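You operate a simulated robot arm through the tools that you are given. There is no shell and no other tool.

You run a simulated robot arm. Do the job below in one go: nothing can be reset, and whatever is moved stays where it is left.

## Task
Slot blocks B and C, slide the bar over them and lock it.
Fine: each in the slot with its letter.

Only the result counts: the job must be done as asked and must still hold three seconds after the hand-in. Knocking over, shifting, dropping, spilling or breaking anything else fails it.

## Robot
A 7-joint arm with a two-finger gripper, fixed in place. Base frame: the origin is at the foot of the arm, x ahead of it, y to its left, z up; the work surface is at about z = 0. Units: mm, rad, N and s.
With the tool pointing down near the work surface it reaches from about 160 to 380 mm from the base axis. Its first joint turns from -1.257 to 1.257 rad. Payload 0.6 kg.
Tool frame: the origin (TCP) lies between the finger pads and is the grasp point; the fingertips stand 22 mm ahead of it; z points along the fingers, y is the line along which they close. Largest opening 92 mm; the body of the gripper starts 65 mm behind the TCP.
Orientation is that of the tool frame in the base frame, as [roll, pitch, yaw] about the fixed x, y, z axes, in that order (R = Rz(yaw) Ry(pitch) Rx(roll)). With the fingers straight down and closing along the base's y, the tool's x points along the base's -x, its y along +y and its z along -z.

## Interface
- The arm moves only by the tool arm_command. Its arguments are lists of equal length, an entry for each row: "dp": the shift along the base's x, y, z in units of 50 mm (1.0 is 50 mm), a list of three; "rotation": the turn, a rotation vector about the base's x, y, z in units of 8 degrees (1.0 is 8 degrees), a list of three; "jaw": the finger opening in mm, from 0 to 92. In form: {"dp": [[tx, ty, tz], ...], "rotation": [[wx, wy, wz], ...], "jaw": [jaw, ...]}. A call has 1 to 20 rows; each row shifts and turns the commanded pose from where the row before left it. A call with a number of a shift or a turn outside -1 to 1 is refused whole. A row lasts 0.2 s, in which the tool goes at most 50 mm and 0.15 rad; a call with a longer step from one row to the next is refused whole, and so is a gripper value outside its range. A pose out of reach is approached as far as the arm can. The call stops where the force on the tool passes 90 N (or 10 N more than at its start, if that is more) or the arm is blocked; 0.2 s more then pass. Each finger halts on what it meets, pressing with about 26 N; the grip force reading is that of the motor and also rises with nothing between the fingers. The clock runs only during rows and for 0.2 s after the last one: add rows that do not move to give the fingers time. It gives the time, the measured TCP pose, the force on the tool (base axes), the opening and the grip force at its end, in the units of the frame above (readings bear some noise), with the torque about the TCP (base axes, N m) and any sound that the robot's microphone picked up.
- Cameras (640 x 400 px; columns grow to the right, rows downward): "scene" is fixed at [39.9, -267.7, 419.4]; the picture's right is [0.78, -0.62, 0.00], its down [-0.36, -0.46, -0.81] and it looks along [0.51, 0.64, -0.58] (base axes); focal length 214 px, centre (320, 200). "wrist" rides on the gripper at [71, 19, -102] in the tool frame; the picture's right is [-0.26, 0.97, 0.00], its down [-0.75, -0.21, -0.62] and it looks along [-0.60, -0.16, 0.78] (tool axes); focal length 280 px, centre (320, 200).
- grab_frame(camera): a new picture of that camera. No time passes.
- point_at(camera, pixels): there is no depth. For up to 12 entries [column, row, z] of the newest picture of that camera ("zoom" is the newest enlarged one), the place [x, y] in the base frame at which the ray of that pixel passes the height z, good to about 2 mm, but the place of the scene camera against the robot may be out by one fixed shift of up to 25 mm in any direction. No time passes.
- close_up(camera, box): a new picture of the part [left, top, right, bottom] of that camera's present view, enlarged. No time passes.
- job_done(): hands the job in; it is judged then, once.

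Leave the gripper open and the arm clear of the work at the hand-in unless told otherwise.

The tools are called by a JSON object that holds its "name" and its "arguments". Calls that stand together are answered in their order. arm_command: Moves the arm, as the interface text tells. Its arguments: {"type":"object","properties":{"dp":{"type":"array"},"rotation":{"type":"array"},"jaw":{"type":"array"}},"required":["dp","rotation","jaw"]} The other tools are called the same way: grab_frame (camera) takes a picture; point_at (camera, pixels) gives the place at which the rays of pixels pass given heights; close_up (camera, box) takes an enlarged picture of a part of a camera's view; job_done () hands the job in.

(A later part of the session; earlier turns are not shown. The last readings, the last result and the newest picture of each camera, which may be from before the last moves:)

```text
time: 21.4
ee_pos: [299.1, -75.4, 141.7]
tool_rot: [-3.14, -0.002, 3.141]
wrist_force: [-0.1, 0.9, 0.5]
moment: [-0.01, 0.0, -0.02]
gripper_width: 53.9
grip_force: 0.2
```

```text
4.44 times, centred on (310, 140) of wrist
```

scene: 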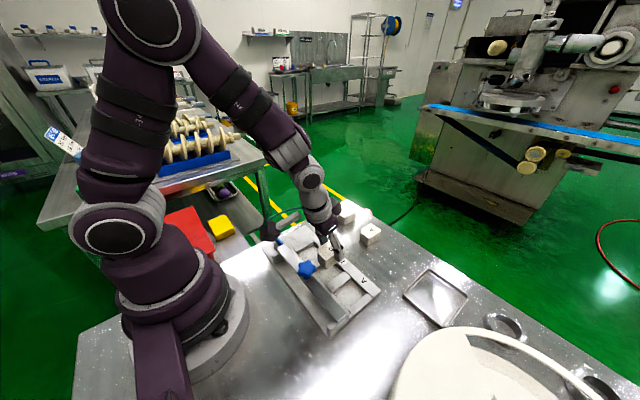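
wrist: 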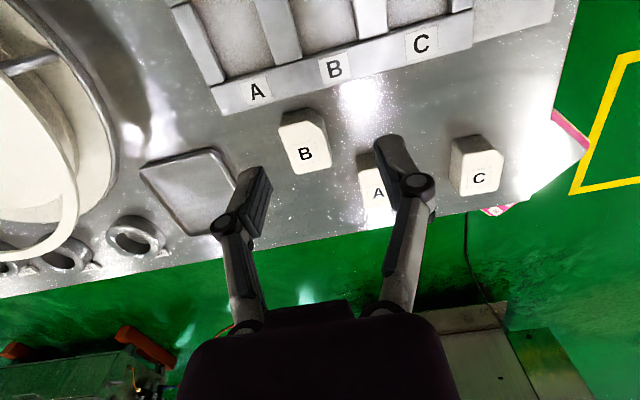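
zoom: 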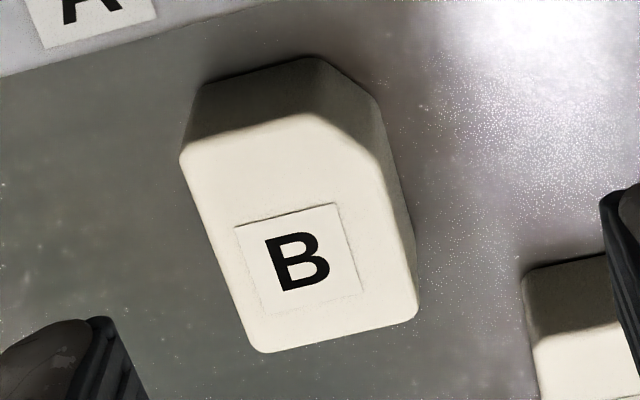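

{"name": "point_at", "arguments": {"camera": "zoom", "pixels": [[181, 157, 30], [315, 115, 30], [383, 172, 30], [419, 312, 30], [260, 352, 30], [197, 92, 0], [312, 58, 0], [378, 100, 0], [415, 235, 0], [297, 260, 30]]}}

{"name": "point_at", "arguments": {"camera": "wrist", "pixels": [[275, 65, 15], [300.5, 58.5, 15], [360, 40, 15], [387, 32, 15], [213, 85, 15], [473, 10, 15], [221, 115, 15], [473, 47, 15], [257, 91, 15], [334, 69, 15], [421, 43, 15]]}}

```text
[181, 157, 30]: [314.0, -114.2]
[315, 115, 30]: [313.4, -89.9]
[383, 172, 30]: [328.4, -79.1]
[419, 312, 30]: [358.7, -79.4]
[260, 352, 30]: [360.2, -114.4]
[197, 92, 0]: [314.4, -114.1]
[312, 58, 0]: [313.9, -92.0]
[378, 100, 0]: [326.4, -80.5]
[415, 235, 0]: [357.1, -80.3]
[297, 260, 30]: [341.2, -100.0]
```

```text
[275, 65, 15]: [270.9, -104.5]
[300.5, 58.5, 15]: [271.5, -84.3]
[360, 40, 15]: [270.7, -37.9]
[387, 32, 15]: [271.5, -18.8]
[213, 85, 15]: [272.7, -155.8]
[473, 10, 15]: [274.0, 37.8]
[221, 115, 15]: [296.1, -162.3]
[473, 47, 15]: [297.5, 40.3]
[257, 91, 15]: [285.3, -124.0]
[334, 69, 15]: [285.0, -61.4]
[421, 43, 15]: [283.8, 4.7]
```

B lies at x 313.7..359.5 and y −114.3..−79.3 with no yaw, centre (336.6, −96.8). Slot B's centre is about (245.5, −60.5), with the front wall at x 271. My earlier +2 mm shift was the mistake. I'll go above B at (342, −96.8, 80) with a vertical tool.

{"name": "arm_command", "arguments": {"dp": [[0.3, -0.14, -0.4], [0.3, -0.14, -0.4], [0.258, -0.148, -0.434], [0, 0, 0], [0, 0, 0]], "rotation": [[0, 0, 0], [0, 0, 0], [0, 0, 0], [0, 0, 0], [0, 0, 0]], "jaw": [56, 56, 56, 56, 56]}}

{"name": "arm_command", "arguments": {"dp": [[0, 0, 0]], "rotation": [[0, 0, 0]], "jaw": [56]}}

{"name": "grab_frame", "arguments": {"camera": "wrist"}}

```text
time: 22.6
ee_pos: [343.2, -97.9, 82.3]
tool_rot: [-3.141, -0.003, -3.14]
wrist_force: [-0.3, 0.5, 0.6]
moment: [0.01, 0.0, -0.01]
gripper_width: 56.3
grip_force: 0.1
```

```text
time: 23.0
ee_pos: [342.5, -97.1, 83.3]
tool_rot: [-3.14, 0.0, 3.142]
wrist_force: [-1.0, -0.2, -0.2]
moment: [-0.01, -0.02, -0.04]
gripper_width: 56.1
grip_force: 0.0
```

```text
taken
```

wrist: 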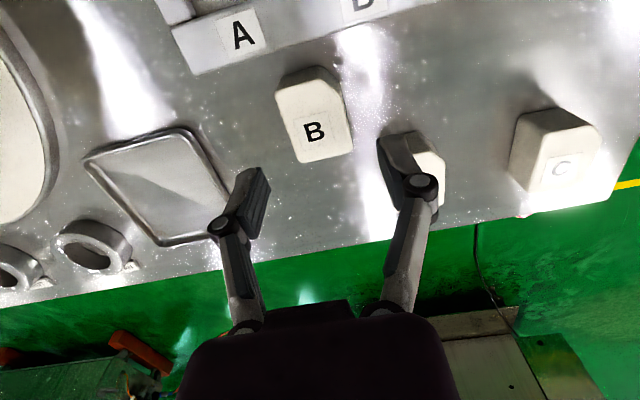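

I'm at (342.5, −97.1, 83). Lowering to z ≈ 36.5; the right finger stays at x < 350, clear of block A (x ≥ 369).

{"name": "arm_command", "arguments": {"dp": [[0, 0, -0.3], [0, 0, -0.3], [0, 0, -0.2], [0, 0, -0.13], [0, 0, 0]], "rotation": [[0, 0, 0], [0, 0, 0], [0, 0, 0], [0, 0, 0], [0, 0, 0]], "jaw": [56, 56, 56, 56, 56]}}

{"name": "arm_command", "arguments": {"dp": [[0, 0, 0], [0, 0, 0], [0, 0, 0], [0, 0, 0], [0, 0, 0]], "rotation": [[0, 0, 0], [0, 0, 0], [0, 0, 0], [0, 0, 0], [0, 0, 0]], "jaw": [48, 40, 32, 24, 24]}}

{"name": "grab_frame", "arguments": {"camera": "wrist"}}

```text
time: 24.2
ee_pos: [345.3, -96.1, 34.4]
tool_rot: [-3.14, -0.003, -3.141]
wrist_force: [0.1, -1.0, -1.0]
moment: [-0.01, 0.0, 0.0]
gripper_width: 55.9
grip_force: 0.1
```

```text
time: 25.4
ee_pos: [343.2, -97.0, 34.4]
tool_rot: [-3.14, -0.002, 3.141]
wrist_force: [-0.8, 0.3, 2.5]
moment: [-0.03, 0.03, 0.03]
gripper_width: 34.9
grip_force: 25.9
```

```text
taken
```

wrist: 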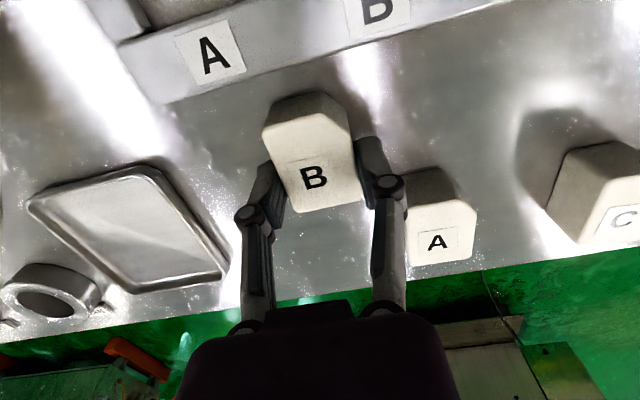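

B is gripped again with a vertical tool (34.9 wide, 26 N). In the last common picture the slot centre lies (−91.2, +35.8) mm from B's centre, so I'll lift 50 mm and move by exactly that.

{"name": "arm_command", "arguments": {"dp": [[0, 0, 0.3], [0, 0, 0.4], [0, 0, 0.3], [-0.5, 0.2, 0], [-0.6, 0.2, 0], [-0.5, 0.2, 0], [-0.224, 0.116, 0], [0, 0, 0], [0, 0, 0]], "rotation": [[0, 0, 0], [0, 0, 0], [0, 0, 0], [0, 0, 0], [0, 0, 0], [0, 0, 0], [0, 0, 0], [0, 0, 0], [0, 0, 0]], "jaw": [24, 24, 24, 24, 24, 24, 24, 24, 24]}}

{"name": "grab_frame", "arguments": {"camera": "wrist"}}

{"name": "close_up", "arguments": {"camera": "wrist", "box": [220, 40, 460, 220]}}

{"name": "close_up", "arguments": {"camera": "scene", "box": [275, 210, 395, 320]}}

```text
time: 27.4
ee_pos: [253.7, -59.5, 83.0]
tool_rot: [-3.138, -0.002, -3.141]
wrist_force: [0.4, -0.3, -1.1]
moment: [-0.04, 0.01, -0.02]
gripper_width: 35.0
grip_force: 26.0
```

```text
taken
```

wrist: 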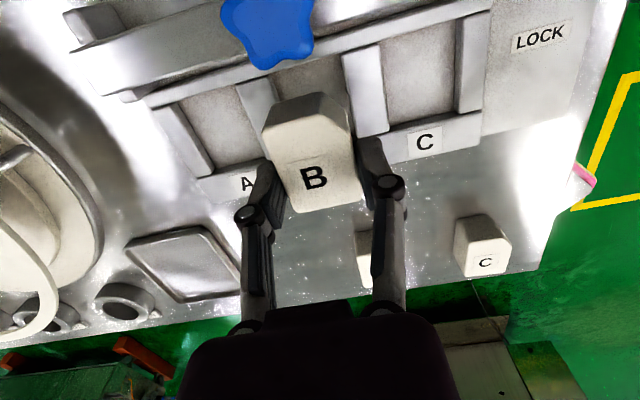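

```text
2.22 times, centred on (340, 130) of wrist
```

zoom: 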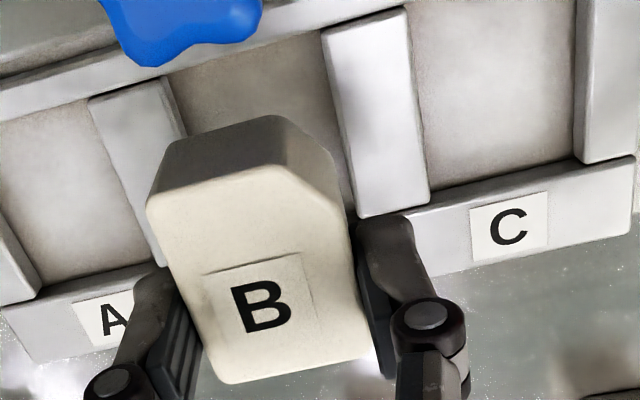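

```text
3.64 times, centred on (335, 265) of scene
```

zoom: 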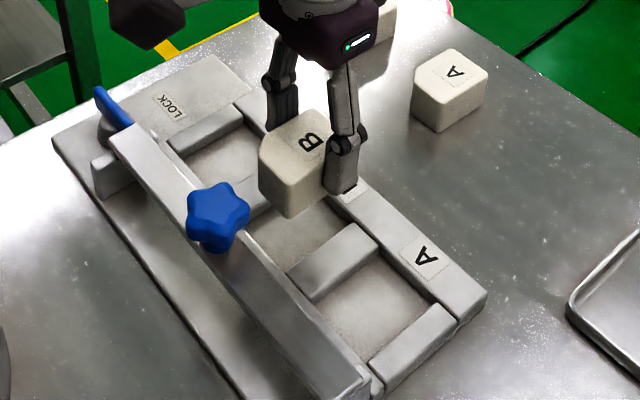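

Now I'll check B's held outline (z 80) against the slot edges (z 15) in this view before lowering.

{"name": "point_at", "arguments": {"camera": "wrist", "pixels": [[262.1, 132.3, 80], [295.9, 212.4, 80], [362.5, 197.6, 80], [352.6, 141.3, 80], [358.9, 138.1, 15], [340.9, 55.7, 15], [388.6, 130, 15], [458.5, 112, 15], [270.2, 75, 15], [376, 40.5, 15], [424.5, 142, 15]]}}

```text
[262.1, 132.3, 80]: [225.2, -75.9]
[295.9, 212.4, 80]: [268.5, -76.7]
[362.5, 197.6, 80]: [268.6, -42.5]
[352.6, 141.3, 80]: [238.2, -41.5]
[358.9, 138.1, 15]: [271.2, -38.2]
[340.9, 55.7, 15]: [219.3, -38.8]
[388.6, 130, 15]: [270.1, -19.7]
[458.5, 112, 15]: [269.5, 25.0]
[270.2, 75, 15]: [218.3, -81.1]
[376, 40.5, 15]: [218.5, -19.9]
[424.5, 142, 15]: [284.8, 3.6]
```

B spans x 225..268.5 (centre 246.9) and the slot 219..270.7 (centre 244.9), while y is centred within 0.6 mm. I'll shift −2 mm in x and −0.5 in y and lower until just inside the slot.

{"name": "arm_command", "arguments": {"dp": [[-0.04, -0.01, -0.2], [0, 0, -0.2], [0, 0, -0.16], [0, 0, -0.12], [0, 0, -0.08], [0, 0, 0]], "rotation": [[0, 0, 0], [0, 0, 0], [0, 0, 0], [0, 0, 0], [0, 0, 0], [0, 0, 0]], "jaw": [24, 24, 24, 24, 24, 24]}}

{"name": "close_up", "arguments": {"camera": "scene", "box": [285, 220, 375, 300]}}

{"name": "close_up", "arguments": {"camera": "wrist", "box": [220, 40, 460, 220]}}

```text
time: 28.8
ee_pos: [252.8, -61.5, 45.8]
tool_rot: [-3.14, -0.002, -3.141]
wrist_force: [-0.9, 0.0, -0.4]
moment: [0.01, 0.0, -0.01]
gripper_width: 34.9
grip_force: 25.7
```

```text
5.00 times, centred on (330, 260) of scene
```

zoom: 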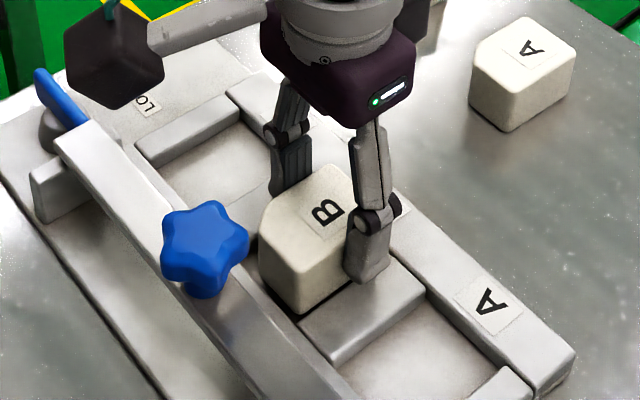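

```text
2.22 times, centred on (340, 130) of wrist
```

zoom: 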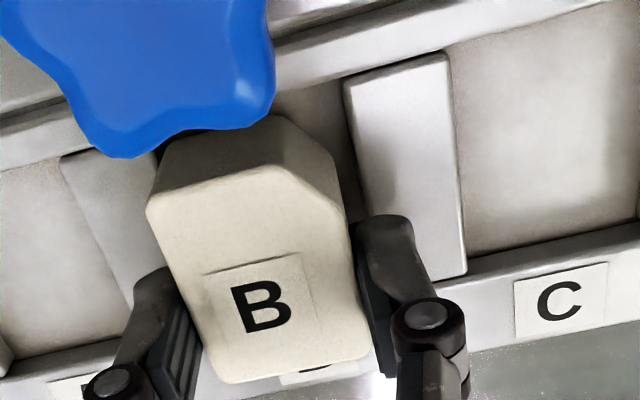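

No contact yet, with B's bottom about at the frame-top level. I'll lower in small steps, watching the force.

{"name": "arm_command", "arguments": {"dp": [[0, 0, -0.05], [0, 0, 0]], "rotation": [[0, 0, 0], [0, 0, 0]], "jaw": [24, 24]}}

{"name": "arm_command", "arguments": {"dp": [[0, 0, -0.05], [0, 0, 0]], "rotation": [[0, 0, 0], [0, 0, 0]], "jaw": [24, 24]}}

{"name": "close_up", "arguments": {"camera": "scene", "box": [285, 220, 375, 300]}}

{"name": "close_up", "arguments": {"camera": "wrist", "box": [220, 40, 460, 220]}}

```text
time: 29.4
ee_pos: [252.4, -61.0, 43.5]
tool_rot: [3.141, -0.002, -3.141]
wrist_force: [0.2, 0.2, -0.4]
moment: [-0.01, 0.01, 0.01]
gripper_width: 35.1
grip_force: 25.7
```

```text
time: 30.0
ee_pos: [252.5, -62.6, 41.1]
tool_rot: [-3.14, 0.0, -3.141]
wrist_force: [-0.8, 0.0, -0.8]
moment: [0.0, 0.01, 0.01]
gripper_width: 35.2
grip_force: 26.4
```

```text
5.00 times, centred on (330, 260) of scene
```

zoom: 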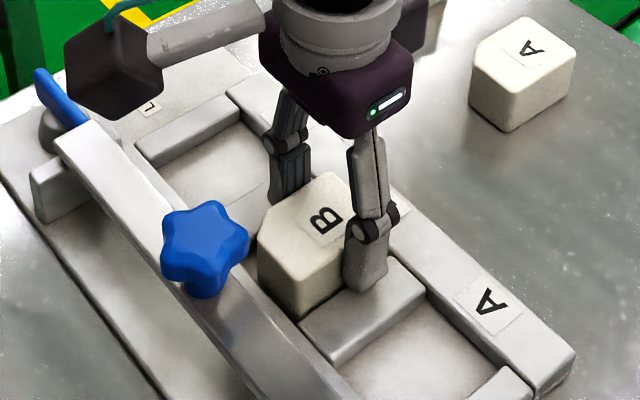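

```text
2.22 times, centred on (340, 130) of wrist
```

zoom: 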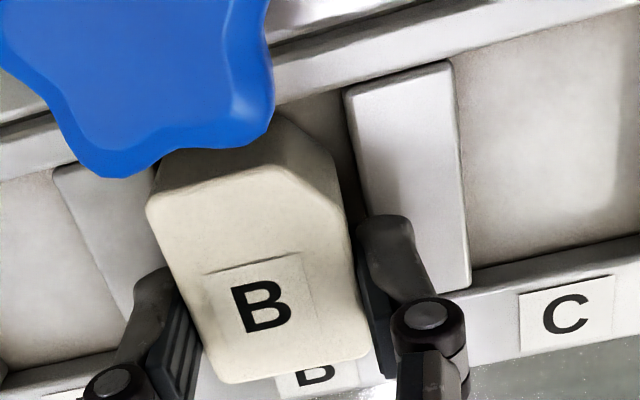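

Still free with B's bottom at about 7 mm, inside the slot. Continuing in small steps.

{"name": "arm_command", "arguments": {"dp": [[0, 0, -0.04], [0, 0, 0]], "rotation": [[0, 0, 0], [0, 0, 0]], "jaw": [24, 24]}}

{"name": "arm_command", "arguments": {"dp": [[0, 0, -0.03], [0, 0, 0]], "rotation": [[0, 0, 0], [0, 0, 0]], "jaw": [24, 24]}}

{"name": "close_up", "arguments": {"camera": "scene", "box": [285, 220, 375, 300]}}

```text
time: 30.6
ee_pos: [250.4, -60.1, 38.2]
tool_rot: [-3.14, 0.001, -3.141]
wrist_force: [1.5, 1.7, 18.2]
moment: [0.04, 0.05, -0.01]
gripper_width: 35.1
grip_force: 26.0
```

```text
time: 31.2
ee_pos: [251.0, -62.2, 37.6]
tool_rot: [-3.138, 0.0, 3.141]
wrist_force: [0.1, 1.1, 18.5]
moment: [0.0, 0.0, -0.02]
gripper_width: 35.3
grip_force: 26.4
```

```text
5.00 times, centred on (330, 260) of scene
```

zoom: 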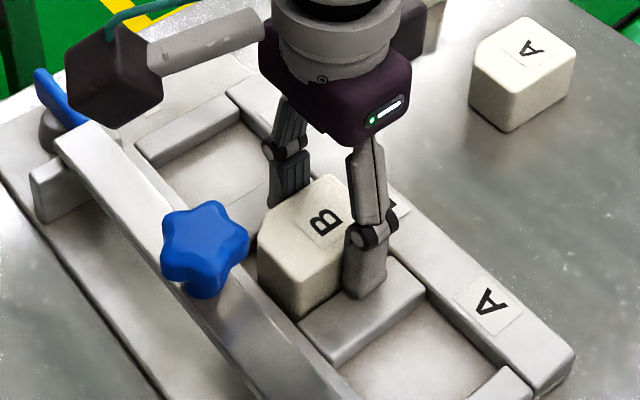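

It seated with 18 N upward force and no moment, so B is flat on the slot floor (bottom ≈ 5). I'll open to 52 and rise.

{"name": "arm_command", "arguments": {"dp": [[0, 0, 0], [0, 0, 0], [0, 0, 0], [0, 0, 0.2], [0, 0, 0.6], [0, 0, 0.8], [0, 0, 0.6], [0, 0, 0]], "rotation": [[0, 0, 0], [0, 0, 0], [0, 0, 0], [0, 0, 0], [0, 0, 0], [0, 0, 0], [0, 0, 0], [0, 0, 0]], "jaw": [40, 46, 52, 52, 52, 52, 52, 52]}}

{"name": "grab_frame", "arguments": {"camera": "wrist"}}

{"name": "close_up", "arguments": {"camera": "wrist", "box": [200, 0, 460, 162]}}

{"name": "close_up", "arguments": {"camera": "scene", "box": [275, 210, 395, 310]}}

```text
time: 33.0
ee_pos: [249.7, -62.0, 147.0]
tool_rot: [-3.139, 0.0, -3.142]
wrist_force: [0.9, 0.1, 0.3]
moment: [0.02, 0.01, -0.04]
gripper_width: 51.9
grip_force: 0.0
```

```text
taken
```

wrist: 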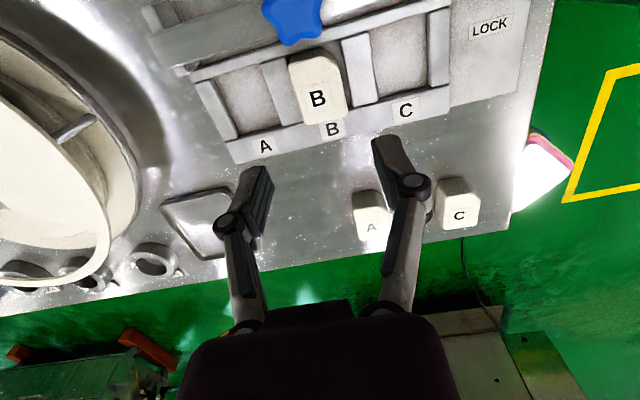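

```text
2.46 times, centred on (330, 81) of wrist
```

zoom: 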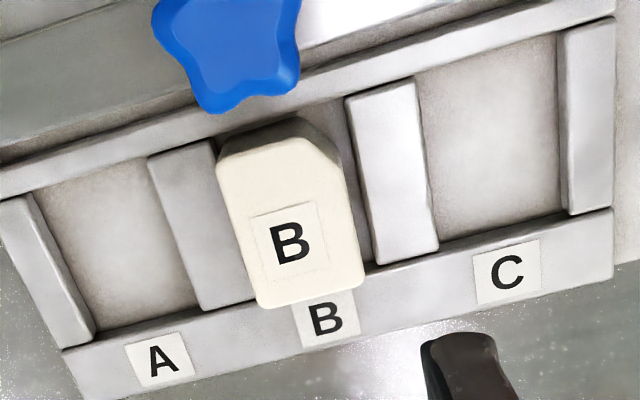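

```text
4.00 times, centred on (335, 260) of scene
```

zoom: 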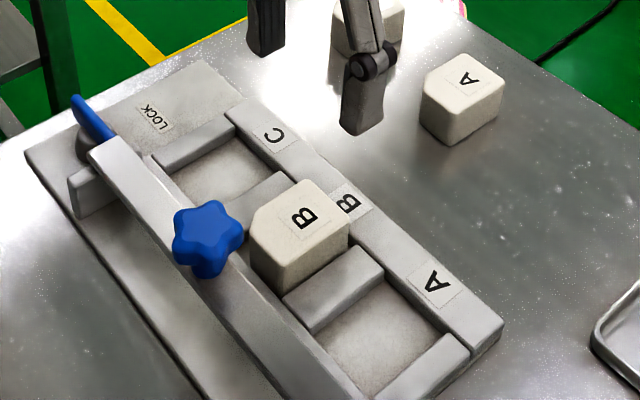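

B is seated in slot B. Now block C: I'll move to (310, 60, 135) to look at it closely.

{"name": "point_at", "arguments": {"camera": "wrist", "pixels": [[304.8, 124.5, 35], [347.5, 113.5, 35], [288.1, 64.7, 35], [338, 68, 35], [402, 17, 15], [428, 8, 15]]}}

{"name": "arm_command", "arguments": {"dp": [[0.2, 0.5, 0], [0.3, 0.6, 0], [0.3, 0.6, -0.1], [0.3, 0.6, -0.15], [0.07, 0.14, 0], [0, 0, 0], [0, 0, 0]], "rotation": [[0, 0, 0], [0, 0, 0], [0, 0, 0], [0, 0, 0], [0, 0, 0], [0, 0, 0], [0, 0, 0]], "jaw": [56, 56, 56, 56, 56, 56, 56]}}

{"name": "grab_frame", "arguments": {"camera": "wrist"}}

{"name": "close_up", "arguments": {"camera": "wrist", "box": [250, 100, 410, 200]}}

```text
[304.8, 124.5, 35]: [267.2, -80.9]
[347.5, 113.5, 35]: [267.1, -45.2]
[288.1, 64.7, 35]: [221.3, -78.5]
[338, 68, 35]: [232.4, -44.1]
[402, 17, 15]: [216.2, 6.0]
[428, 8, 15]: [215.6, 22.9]
```

```text
time: 34.6
ee_pos: [311.0, 61.0, 134.1]
tool_rot: [-3.139, -0.004, 3.141]
wrist_force: [0.4, -0.1, -1.7]
moment: [-0.01, -0.01, -0.01]
gripper_width: 55.9
grip_force: 0.0
```

```text
taken
```

wrist: 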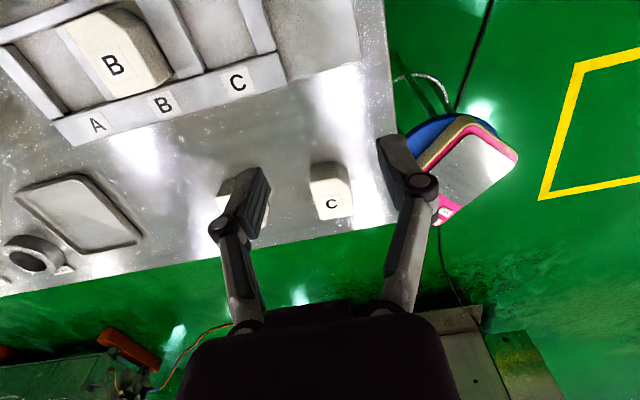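

```text
4.00 times, centred on (330, 150) of wrist
```

zoom: 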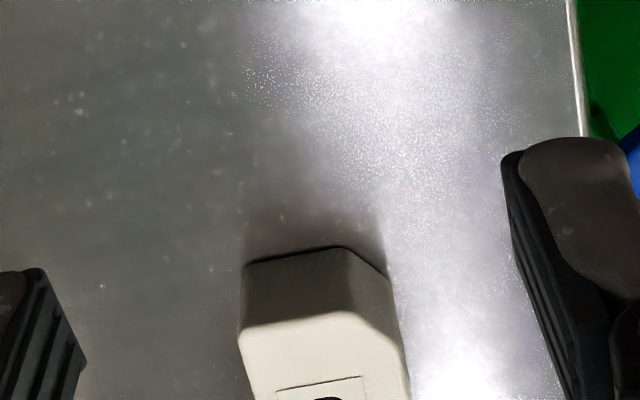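

B in the slot spans x 221..267 and y −81..−45, so it's in. Now I'll enlarge block C.

{"name": "close_up", "arguments": {"camera": "wrist", "box": [280, 140, 380, 230]}}

```text
4.44 times, centred on (330, 185) of wrist
```

zoom: 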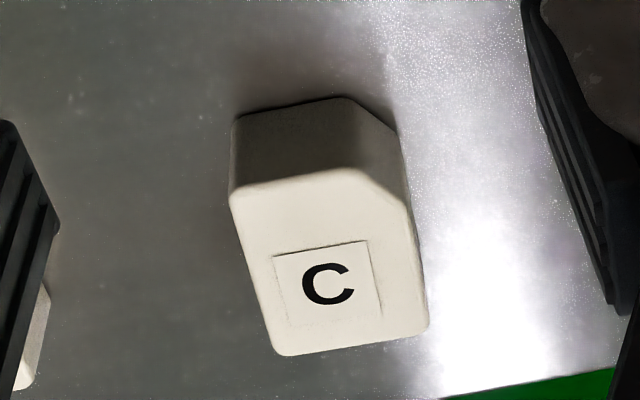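

{"name": "point_at", "arguments": {"camera": "zoom", "pixels": [[230, 192, 30], [352, 168, 30], [410, 213, 30], [429, 330, 30], [278, 356, 30], [235, 120, 0], [350, 97, 0], [397, 133, 0], [327, 283, 30]]}}

```text
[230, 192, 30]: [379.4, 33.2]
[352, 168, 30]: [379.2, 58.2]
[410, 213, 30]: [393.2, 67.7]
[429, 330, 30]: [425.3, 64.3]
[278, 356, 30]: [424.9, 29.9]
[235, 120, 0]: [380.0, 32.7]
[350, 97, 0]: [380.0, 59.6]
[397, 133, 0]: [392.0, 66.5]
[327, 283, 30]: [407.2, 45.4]
```

C: centre (402, 49), yaw about −3°, same cut corner. I'll approach as with B: tilt 16° outward, yaw −3°, above C at (404, 48.5, 85).

{"name": "arm_command", "arguments": {"dp": [[0.4, -0.06, -0.2], [0.5, -0.06, -0.2], [0.5, -0.06, -0.3], [0.478, -0.054, -0.3], [0, 0, 0], [0, 0, 0]], "rotation": [[0, -0.7, 0], [0, -0.7, 0], [0, -0.6, 0], [0, 0, -0.375], [0, 0, 0], [0, 0, 0]], "jaw": [56, 56, 56, 56, 56, 56]}}

{"name": "grab_frame", "arguments": {"camera": "wrist"}}

{"name": "close_up", "arguments": {"camera": "wrist", "box": [230, 60, 430, 185]}}

```text
time: 36.0
ee_pos: [403.9, 48.8, 84.5]
tool_rot: [-3.14, 0.276, 3.089]
wrist_force: [-0.2, 0.1, -1.2]
moment: [0.0, 0.01, 0.0]
gripper_width: 55.9
grip_force: 0.1
```

```text
taken
```

wrist: 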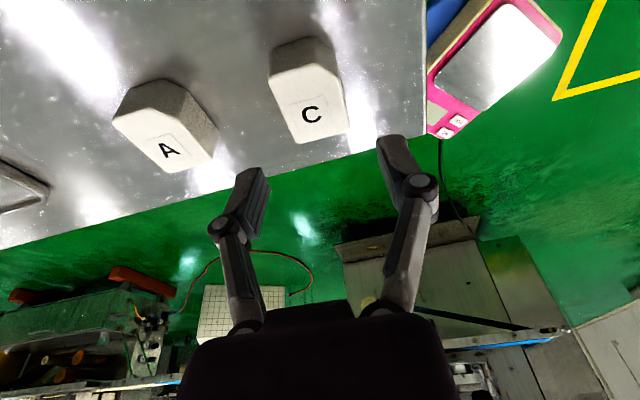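

```text
3.20 times, centred on (330, 122) of wrist
```

zoom: 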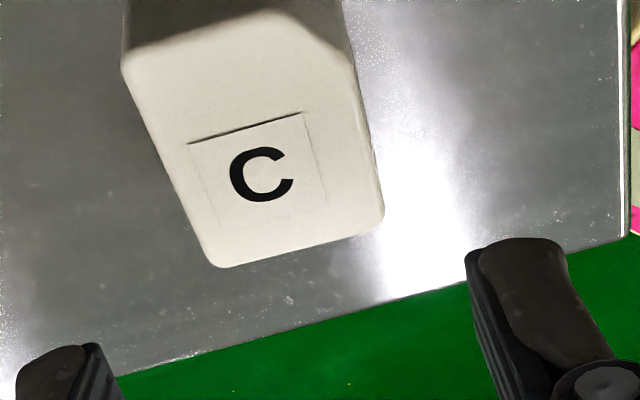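

Reach is fine. I'll lower to z ≈ 37 and check before closing.

{"name": "arm_command", "arguments": {"dp": [[0, 0, -0.3], [0, 0, -0.3], [0, 0, -0.2], [0, 0, -0.16], [0, 0, 0]], "rotation": [[0, 0, 0], [0, 0, 0], [0, 0, 0], [0, 0, 0], [0, 0, 0]], "jaw": [56, 56, 56, 56, 56]}}

{"name": "grab_frame", "arguments": {"camera": "wrist"}}

```text
time: 37.2
ee_pos: [403.7, 48.1, 35.2]
tool_rot: [-3.14, 0.279, 3.088]
wrist_force: [-0.7, 0.4, -0.5]
moment: [-0.02, -0.02, 0.01]
gripper_width: 56.1
grip_force: 0.0
```

```text
taken
```

wrist: 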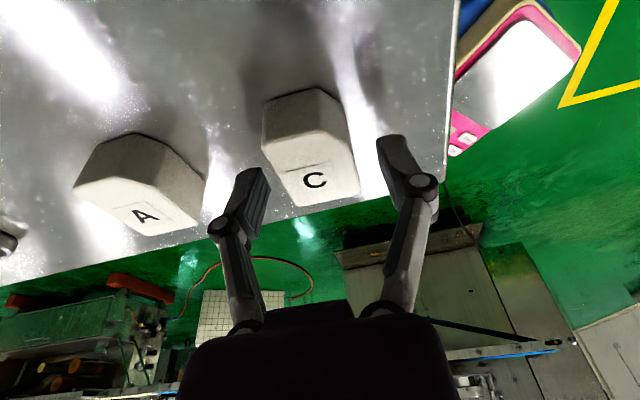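

The fingers straddle C cleanly. I'll close, then lift 45 mm.

{"name": "arm_command", "arguments": {"dp": [[0, 0, 0], [0, 0, 0], [0, 0, 0], [0, 0, 0], [0, 0, 0]], "rotation": [[0, 0, 0], [0, 0, 0], [0, 0, 0], [0, 0, 0], [0, 0, 0]], "jaw": [48, 40, 32, 24, 24]}}

{"name": "arm_command", "arguments": {"dp": [[0, 0, 0.2], [0, 0, 0.3], [0, 0, 0.4], [0, 0, 0]], "rotation": [[0, 0, 0], [0, 0, 0], [0, 0, 0], [0, 0, 0]], "jaw": [24, 24, 24, 24]}}

{"name": "grab_frame", "arguments": {"camera": "wrist"}}

{"name": "grab_frame", "arguments": {"camera": "scene"}}

```text
time: 38.4
ee_pos: [403.3, 48.3, 36.3]
tool_rot: [-3.14, 0.278, 3.088]
wrist_force: [-0.8, -0.6, 1.5]
moment: [-0.05, 0.06, 0.02]
gripper_width: 35.2
grip_force: 26.1
```

```text
time: 39.4
ee_pos: [404.1, 49.1, 81.4]
tool_rot: [-3.139, 0.278, 3.09]
wrist_force: [0.7, 0.2, -0.7]
moment: [0.02, -0.01, 0.01]
gripper_width: 35.1
grip_force: 25.3
```

```text
taken
```

wrist: 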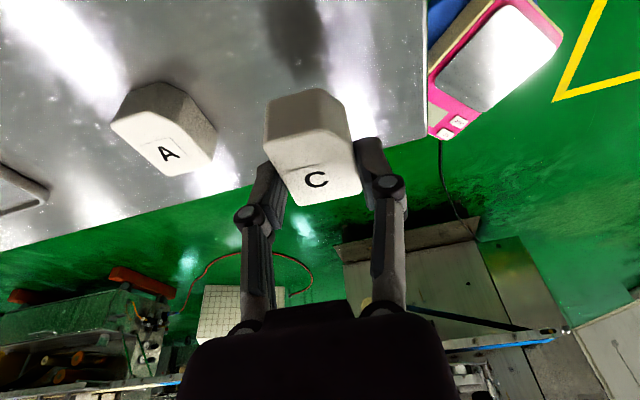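

```text
taken
```

scene: 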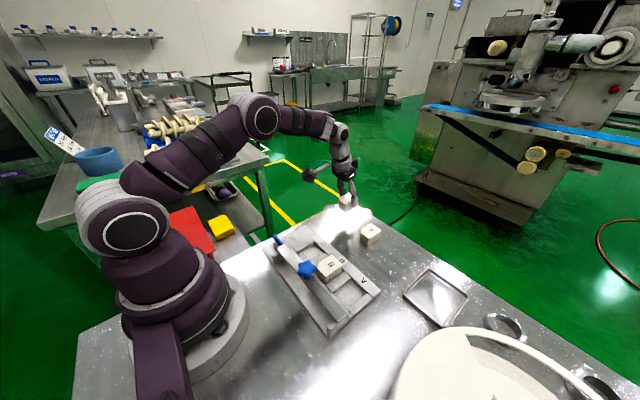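

C is held. I'll carry it to open table near x 340, y 42, turn yaw back +3° and set it down gently for a vertical regrip.

{"name": "arm_command", "arguments": {"dp": [[-0.4, -0.05, 0], [-0.44, -0.04, 0], [-0.4, -0.04, 0], [0, 0, -0.3], [0, 0, -0.3], [0, 0, -0.2], [0, 0, -0.09], [0, 0, 0]], "rotation": [[0, 0, 0.2], [0, 0, 0.175], [0, 0, 0], [0, 0, 0], [0, 0, 0], [0, 0, 0], [0, 0, 0], [0, 0, 0]], "jaw": [24, 24, 24, 24, 24, 24, 24, 24]}}

```text
time: 41.2
ee_pos: [340.2, 40.8, 36.4]
tool_rot: [-3.14, 0.28, -3.141]
wrist_force: [-1.5, -0.1, 3.0]
moment: [-0.02, 0.04, -0.02]
gripper_width: 35.2
grip_force: 25.9
```

C has just touched the table (3 N). I'll open, rise and straighten the tool to vertical, then look.

{"name": "arm_command", "arguments": {"dp": [[0, 0, 0], [0, 0, 0], [0, 0, 0], [0, 0, 0], [0, 0, 0.4], [0, 0, 0.6], [-0.2, 0, 0.5], [-0.3, 0, 0.5], [-0.3, 0, 0.1], [0, 0, 0], [0, 0, 0]], "rotation": [[0, 0, 0], [0, 0, 0], [0, 0, 0], [0, 0, 0], [0, 0, 0], [0, 0, 0], [0, 0.7, 0], [0, 0.7, 0], [0, 0.6, 0], [0, 0, 0], [0, 0, 0]], "jaw": [40, 46, 54, 56, 56, 56, 56, 56, 56, 56, 56]}}

{"name": "grab_frame", "arguments": {"camera": "wrist"}}

{"name": "close_up", "arguments": {"camera": "wrist", "box": [250, 85, 370, 175]}}

```text
time: 43.6
ee_pos: [301.5, 41.9, 144.0]
tool_rot: [-3.14, -0.003, 3.141]
wrist_force: [0.0, 0.3, -0.1]
moment: [-0.03, -0.01, 0.02]
gripper_width: 56.2
grip_force: 0.1
```

```text
taken
```

wrist: 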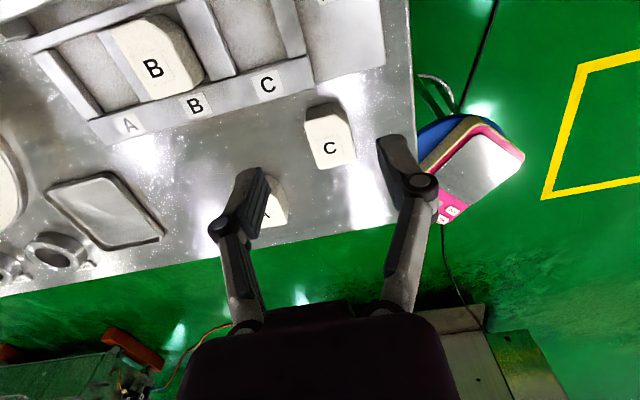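

```text
4.44 times, centred on (310, 130) of wrist
```

zoom: 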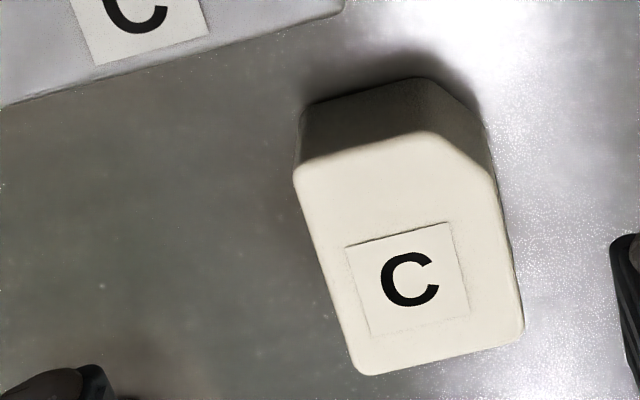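

I'll measure C's corners here, then enlarge slot C in the same view.

{"name": "point_at", "arguments": {"camera": "zoom", "pixels": [[294, 175, 30], [434, 133, 30], [493, 175, 30], [524, 325, 30], [362, 375, 30], [410, 280, 30], [300, 112, 0], [415, 80, 0]]}}

{"name": "close_up", "arguments": {"camera": "wrist", "box": [170, 0, 330, 100]}}

```text
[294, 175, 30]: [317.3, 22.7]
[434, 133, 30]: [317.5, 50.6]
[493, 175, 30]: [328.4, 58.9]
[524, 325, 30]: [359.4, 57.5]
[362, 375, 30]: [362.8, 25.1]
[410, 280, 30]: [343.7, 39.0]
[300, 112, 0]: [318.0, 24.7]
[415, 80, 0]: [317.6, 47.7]
```

```text
4.00 times, centred on (250, 50) of wrist
```

zoom: 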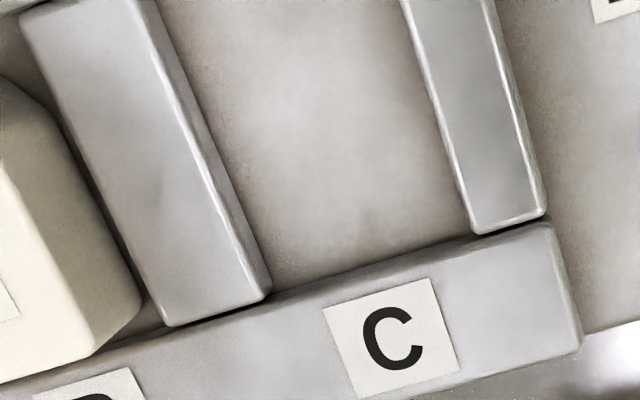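

{"name": "point_at", "arguments": {"camera": "zoom", "pixels": [[270, 295, 15], [170, 325, 15], [477, 235, 15], [545, 217, 15], [405, 5, 15], [25, 25, 15], [391, 338, 15], [580, 348, 15], [140, 305, 35]]}}

```text
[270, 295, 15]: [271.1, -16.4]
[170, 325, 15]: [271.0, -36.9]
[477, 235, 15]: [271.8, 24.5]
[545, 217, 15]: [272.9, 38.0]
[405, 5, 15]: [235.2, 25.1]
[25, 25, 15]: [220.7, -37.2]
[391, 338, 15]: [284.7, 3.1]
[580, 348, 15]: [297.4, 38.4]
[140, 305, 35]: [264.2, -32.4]
```

Slot C is centred at (245.3, 3.7) and C at (339.2, 41.1), so the displacement is about (−94.5, −37.3). I'll go above C and lower with the vertical tool.

{"name": "arm_command", "arguments": {"dp": [[0.3, 0, -0.4], [0.3, 0, -0.4], [0.252, -0.018, -0.448], [0, 0, -0.3], [0, 0, -0.3], [0, 0, -0.2], [0, 0, -0.112], [0, 0, 0]], "rotation": [[0, 0, 0], [0, 0, 0], [0, 0, 0], [0, 0, 0], [0, 0, 0], [0, 0, 0], [0, 0, 0], [0, 0, 0]], "jaw": [56, 56, 56, 56, 56, 56, 56, 56]}}

{"name": "grab_frame", "arguments": {"camera": "wrist"}}

```text
time: 45.4
ee_pos: [343.9, 41.2, 34.5]
tool_rot: [-3.14, -0.003, 3.14]
wrist_force: [0.3, -0.2, -0.1]
moment: [-0.01, -0.01, 0.0]
gripper_width: 56.2
grip_force: 0.1
```

```text
taken
```

wrist: 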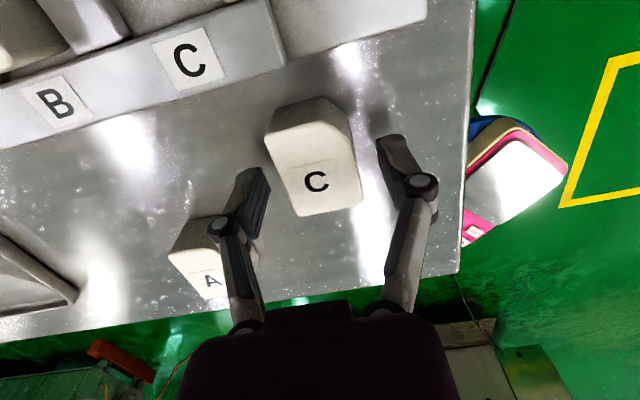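

The fingers straddle C. I'll close, lift 50 mm and move by (−94.5, −37.3).

{"name": "arm_command", "arguments": {"dp": [[0, 0, 0], [0, 0, 0], [0, 0, 0], [0, 0, 0], [0, 0, 0], [0, 0, 0.2], [0, 0, 0.4], [0, 0, 0.4], [-0.5, -0.2, 0], [-0.6, -0.2, 0], [-0.5, -0.2, 0], [-0.29, -0.146, 0], [0, 0, 0], [0, 0, 0]], "rotation": [[0, 0, 0], [0, 0, 0], [0, 0, 0], [0, 0, 0], [0, 0, 0], [0, 0, 0], [0, 0, 0], [0, 0, 0], [0, 0, 0], [0, 0, 0], [0, 0, 0], [0, 0, 0], [0, 0, 0], [0, 0, 0]], "jaw": [48, 40, 32, 24, 24, 24, 24, 24, 24, 24, 24, 24, 24, 24]}}

{"name": "grab_frame", "arguments": {"camera": "wrist"}}

{"name": "close_up", "arguments": {"camera": "scene", "box": [275, 200, 395, 310]}}

{"name": "close_up", "arguments": {"camera": "wrist", "box": [180, 40, 420, 220]}}

```text
time: 48.4
ee_pos: [250.7, 1.4, 85.7]
tool_rot: [-3.14, -0.003, -3.14]
wrist_force: [-0.1, -0.6, -0.1]
moment: [-0.03, 0.03, 0.01]
gripper_width: 35.3
grip_force: 25.8
```

```text
taken
```

wrist: 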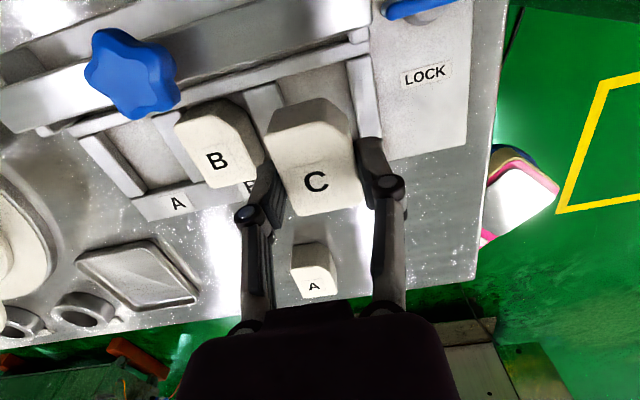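

```text
3.64 times, centred on (335, 255) of scene
```

zoom: 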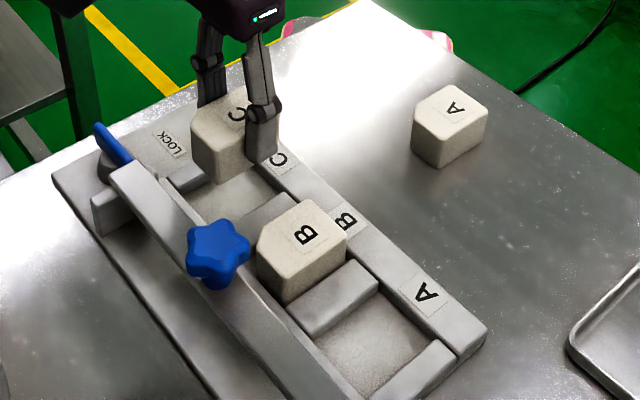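

```text
2.22 times, centred on (300, 130) of wrist
```

zoom: 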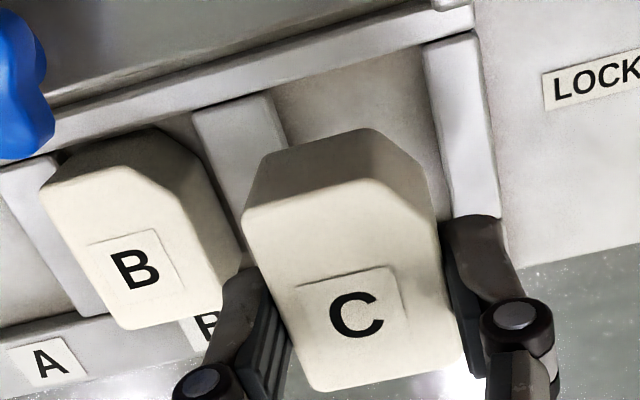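

I'll check C's outline at z 80 against slot C's edges at z 15.

{"name": "point_at", "arguments": {"camera": "zoom", "pixels": [[243, 222, 80], [315, 392, 80], [462, 362, 80], [435, 228, 80], [424, 48, 15], [275, 92, 15], [455, 215, 15], [195, 112, 15], [44, 185, 35], [125, 330, 35], [242, 278, 35]]}}

```text
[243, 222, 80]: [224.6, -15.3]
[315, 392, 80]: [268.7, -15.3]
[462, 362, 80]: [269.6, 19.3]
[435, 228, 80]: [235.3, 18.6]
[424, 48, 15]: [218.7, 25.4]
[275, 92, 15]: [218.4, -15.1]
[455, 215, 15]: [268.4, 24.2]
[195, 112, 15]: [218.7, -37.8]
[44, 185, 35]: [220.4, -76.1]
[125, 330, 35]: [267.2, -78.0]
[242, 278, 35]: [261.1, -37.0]
```

C is about 1.8 mm too far in x and 2 mm short in y. I'll correct by (−1.8, +2) and lower 38 mm, then in small steps.

{"name": "arm_command", "arguments": {"dp": [[-0.036, 0.04, 0], [0, 0, -0.2], [0, 0, -0.2], [0, 0, -0.16], [0, 0, -0.12], [0, 0, -0.08], [0, 0, 0]], "rotation": [[0, 0, 0], [0, 0, 0], [0, 0, 0], [0, 0, 0], [0, 0, 0], [0, 0, 0], [0, 0, 0]], "jaw": [24, 24, 24, 24, 24, 24, 24]}}

{"name": "arm_command", "arguments": {"dp": [[0, 0, -0.05], [0, 0, 0]], "rotation": [[0, 0, 0], [0, 0, 0]], "jaw": [24, 24]}}

{"name": "close_up", "arguments": {"camera": "scene", "box": [285, 200, 375, 280]}}

```text
time: 50.0
ee_pos: [246.3, 5.5, 45.6]
tool_rot: [-3.139, -0.002, -3.141]
wrist_force: [-0.1, -0.1, -0.7]
moment: [-0.05, -0.01, 0.03]
gripper_width: 35.1
grip_force: 25.4
```

```text
time: 50.6
ee_pos: [247.1, 4.7, 44.0]
tool_rot: [-3.14, -0.003, 3.139]
wrist_force: [0.0, 1.0, -0.3]
moment: [-0.01, 0.02, 0.01]
gripper_width: 35.3
grip_force: 26.3
```

```text
5.00 times, centred on (330, 240) of scene
```

zoom: 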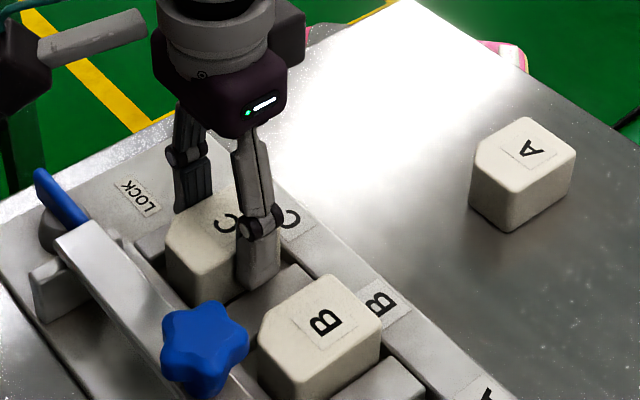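

No contact and C's bottom is inside slot C. By my tally C is slightly to the rear, so I'll shift +1.5 mm in x and lower the last few mm.

{"name": "arm_command", "arguments": {"dp": [[0.03, 0, 0], [0, 0, -0.04], [0, 0, 0]], "rotation": [[0, 0, 0], [0, 0, 0], [0, 0, 0]], "jaw": [24, 24, 24]}}

{"name": "arm_command", "arguments": {"dp": [[0, 0, -0.04], [0, 0, 0]], "rotation": [[0, 0, 0], [0, 0, 0]], "jaw": [24, 24]}}

{"name": "arm_command", "arguments": {"dp": [[0, 0, -0.03], [0, 0, 0]], "rotation": [[0, 0, 0], [0, 0, 0]], "jaw": [24, 24]}}

```text
time: 51.4
ee_pos: [249.7, 5.7, 42.5]
tool_rot: [-3.141, -0.002, 3.141]
wrist_force: [0.3, 0.2, 0.2]
moment: [-0.01, -0.01, -0.01]
gripper_width: 35.4
grip_force: 26.2
```

```text
time: 52.0
ee_pos: [248.3, 6.3, 41.1]
tool_rot: [-3.14, 0.0, 3.141]
wrist_force: [-1.2, -2.7, 19.1]
moment: [-0.07, 0.12, 0.01]
gripper_width: 35.1
grip_force: 25.7
```

```text
time: 52.6
ee_pos: [249.1, 5.8, 38.2]
tool_rot: [3.141, 0.0, -3.141]
wrist_force: [0.3, -2.3, 16.7]
moment: [-0.09, -0.01, 0.0]
gripper_width: 35.3
grip_force: 26.3
```

C is seated (about 17 N, negligible moment). Opening and rising.

{"name": "arm_command", "arguments": {"dp": [[0, 0, 0], [0, 0, 0], [0, 0, 0], [0, 0, 0.2], [0, 0, 0.6], [0, 0, 0.8], [0, 0, 0.6], [0, 0, 0]], "rotation": [[0, 0, 0], [0, 0, 0], [0, 0, 0], [0, 0, 0], [0, 0, 0], [0, 0, 0], [0, 0, 0], [0, 0, 0]], "jaw": [40, 46, 52, 52, 52, 52, 52, 52]}}

{"name": "grab_frame", "arguments": {"camera": "wrist"}}

{"name": "close_up", "arguments": {"camera": "wrist", "box": [130, 0, 450, 200]}}

{"name": "close_up", "arguments": {"camera": "scene", "box": [265, 210, 385, 310]}}

```text
time: 54.4
ee_pos: [248.6, 9.0, 147.8]
tool_rot: [-3.14, 0.0, -3.141]
wrist_force: [0.6, -0.4, -0.7]
moment: [-0.01, -0.03, -0.05]
gripper_width: 52.0
grip_force: 0.0
```

```text
taken
```

wrist: 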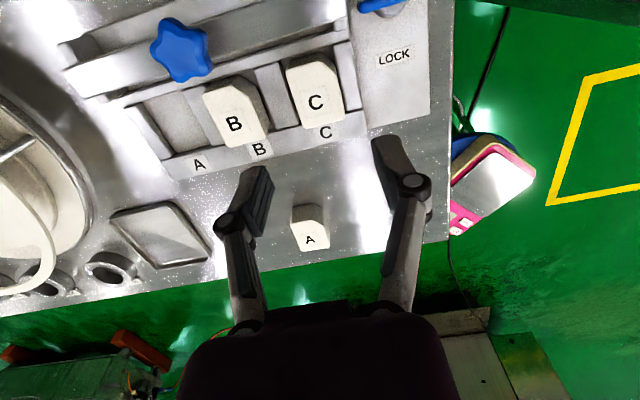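

```text
2.00 times, centred on (290, 100) of wrist
```

zoom: 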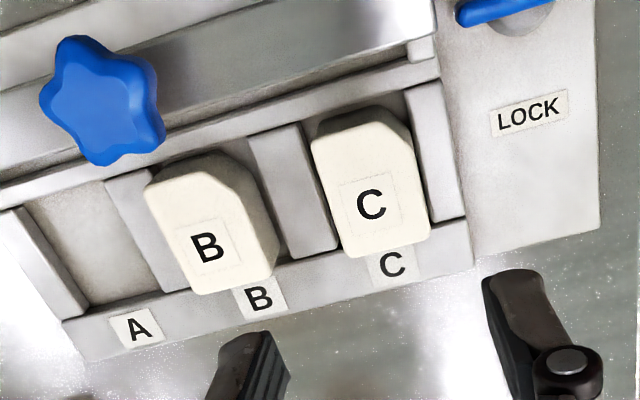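

```text
4.00 times, centred on (325, 260) of scene
```

zoom: 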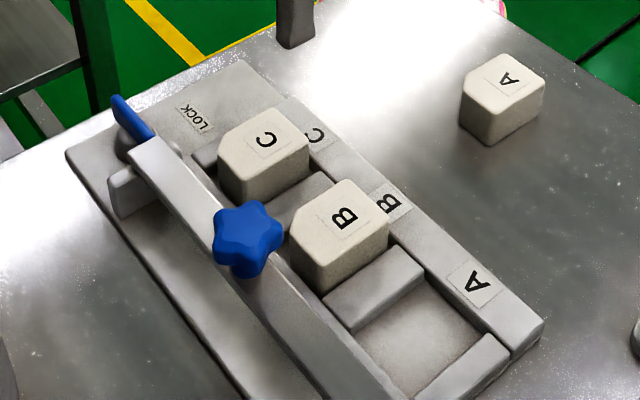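

Both blocks are seated. Next the bar: I'll look at its ends, knob and lever closely.

{"name": "close_up", "arguments": {"camera": "scene", "box": [260, 225, 330, 290]}}

{"name": "close_up", "arguments": {"camera": "scene", "box": [300, 275, 390, 345]}}

{"name": "close_up", "arguments": {"camera": "wrist", "box": [50, 0, 250, 125]}}

{"name": "close_up", "arguments": {"camera": "wrist", "box": [290, 0, 450, 100]}}

```text
6.15 times, centred on (295, 258) of scene
```

zoom: 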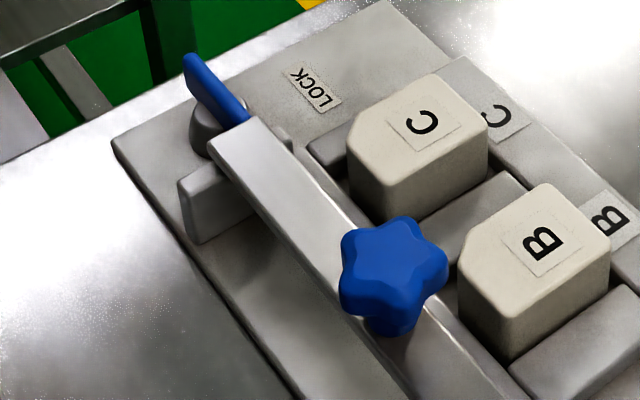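

```text
5.71 times, centred on (345, 310) of scene
```

zoom: 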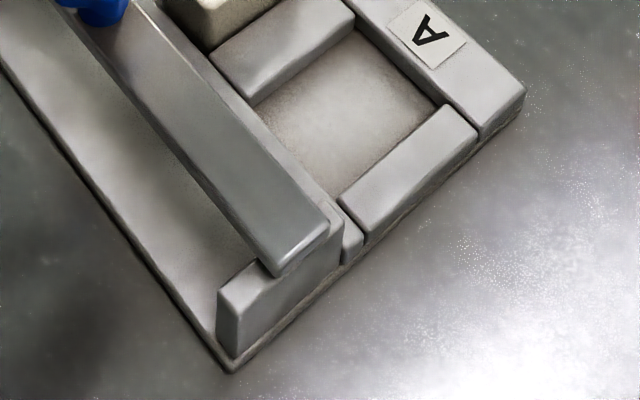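

```text
3.20 times, centred on (150, 62) of wrist
```

zoom: 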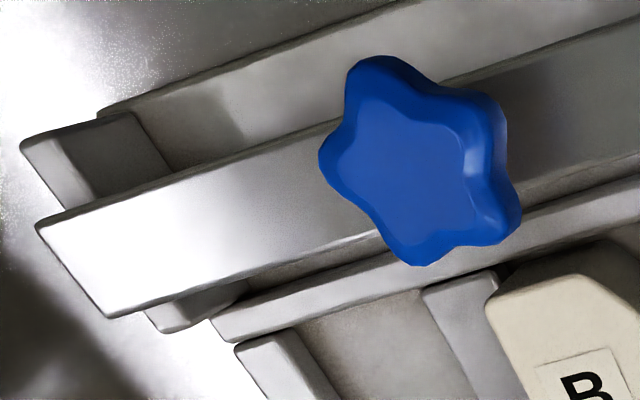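

```text
4.00 times, centred on (370, 50) of wrist
```

zoom: 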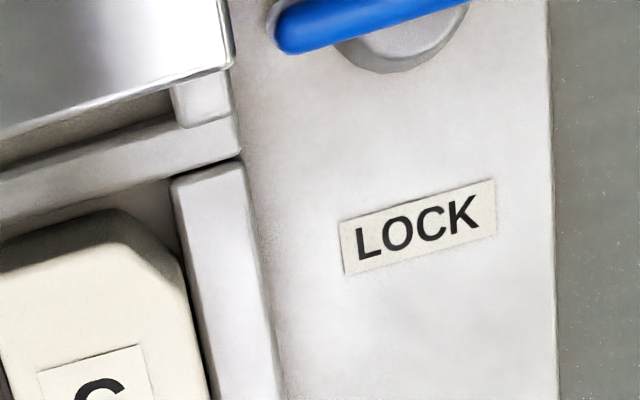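

The bar rests on two end rails whose tops are about level with the block tops, and it carries the star knob. I'll triangulate the knob, bar and lever from this view.

{"name": "point_at", "arguments": {"camera": "wrist", "pixels": [[178, 47, 50], [178, 47, 65], [178, 47, 80], [62, 69, 40], [62, 69, 50], [84, 98, 40], [84, 98, 50], [347, 18, 40], [347, 18, 50], [361, 11, 40], [361, 11, 60]]}}

{"name": "arm_command", "arguments": {"dp": [[-0.4, -0.4, 0.2], [-0.4, -0.4, 0.2], [-0.4, -0.3, 0], [-0.4, 0, 0], [0, 0, 0], [0, 0, 0]], "rotation": [[0, 0, 0], [0, 0, 0], [0, 0, 0], [0, 0, 0], [0, 0, 0], [0, 0, 0]], "jaw": [60, 60, 60, 60, 60, 60]}}

{"name": "grab_frame", "arguments": {"camera": "wrist"}}

```text
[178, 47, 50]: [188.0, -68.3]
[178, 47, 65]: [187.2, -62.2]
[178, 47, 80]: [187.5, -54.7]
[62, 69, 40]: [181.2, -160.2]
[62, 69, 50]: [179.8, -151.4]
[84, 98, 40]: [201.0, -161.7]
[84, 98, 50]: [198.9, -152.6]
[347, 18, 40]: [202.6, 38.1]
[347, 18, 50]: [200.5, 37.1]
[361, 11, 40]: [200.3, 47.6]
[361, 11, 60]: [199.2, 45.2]
```

```text
time: 55.8
ee_pos: [169.6, -51.2, 165.5]
tool_rot: [-3.14, -0.002, 3.142]
wrist_force: [-0.2, 0.0, -0.6]
moment: [0.01, 0.02, 0.0]
gripper_width: 60.2
grip_force: 0.1
```

```text
taken
```

wrist: 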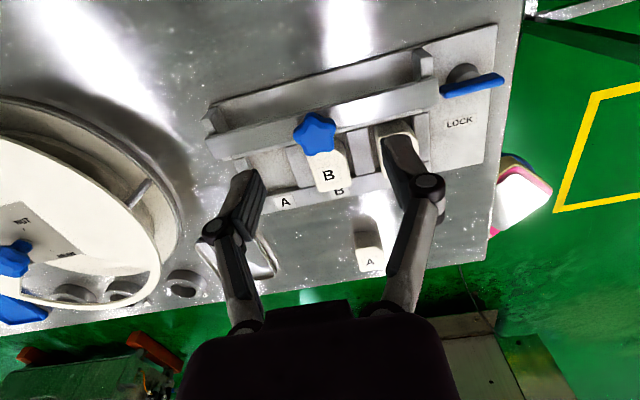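

From this nearer view I'll enlarge the knob/bar and the lever.

{"name": "close_up", "arguments": {"camera": "wrist", "box": [200, 60, 440, 210]}}

{"name": "close_up", "arguments": {"camera": "wrist", "box": [390, 30, 520, 130]}}

{"name": "point_at", "arguments": {"camera": "zoom", "pixels": [[0, 0, 0], [320, 200, 50]]}}

```text
2.67 times, centred on (320, 135) of wrist
```

zoom: 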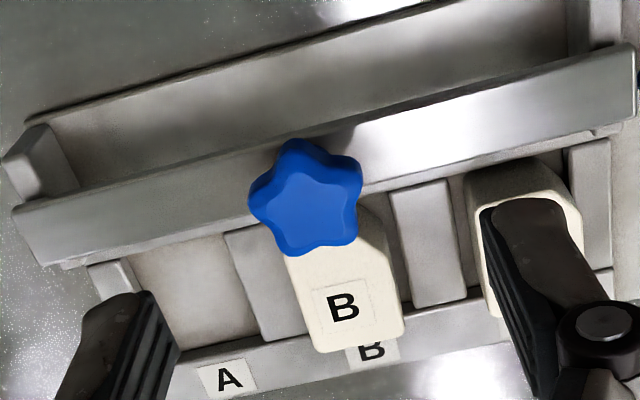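

```text
4.00 times, centred on (455, 80) of wrist
```

zoom: 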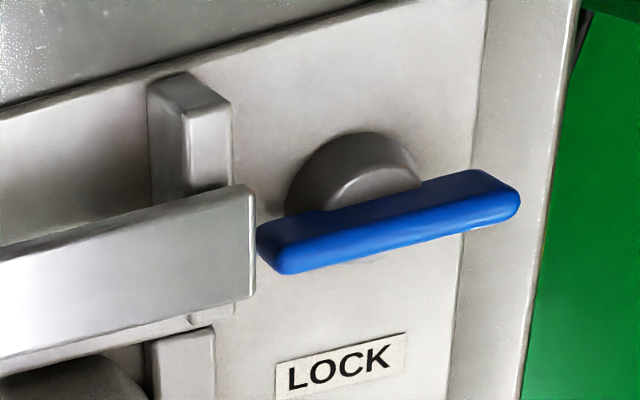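

```text
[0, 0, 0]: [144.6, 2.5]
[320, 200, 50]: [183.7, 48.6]
```

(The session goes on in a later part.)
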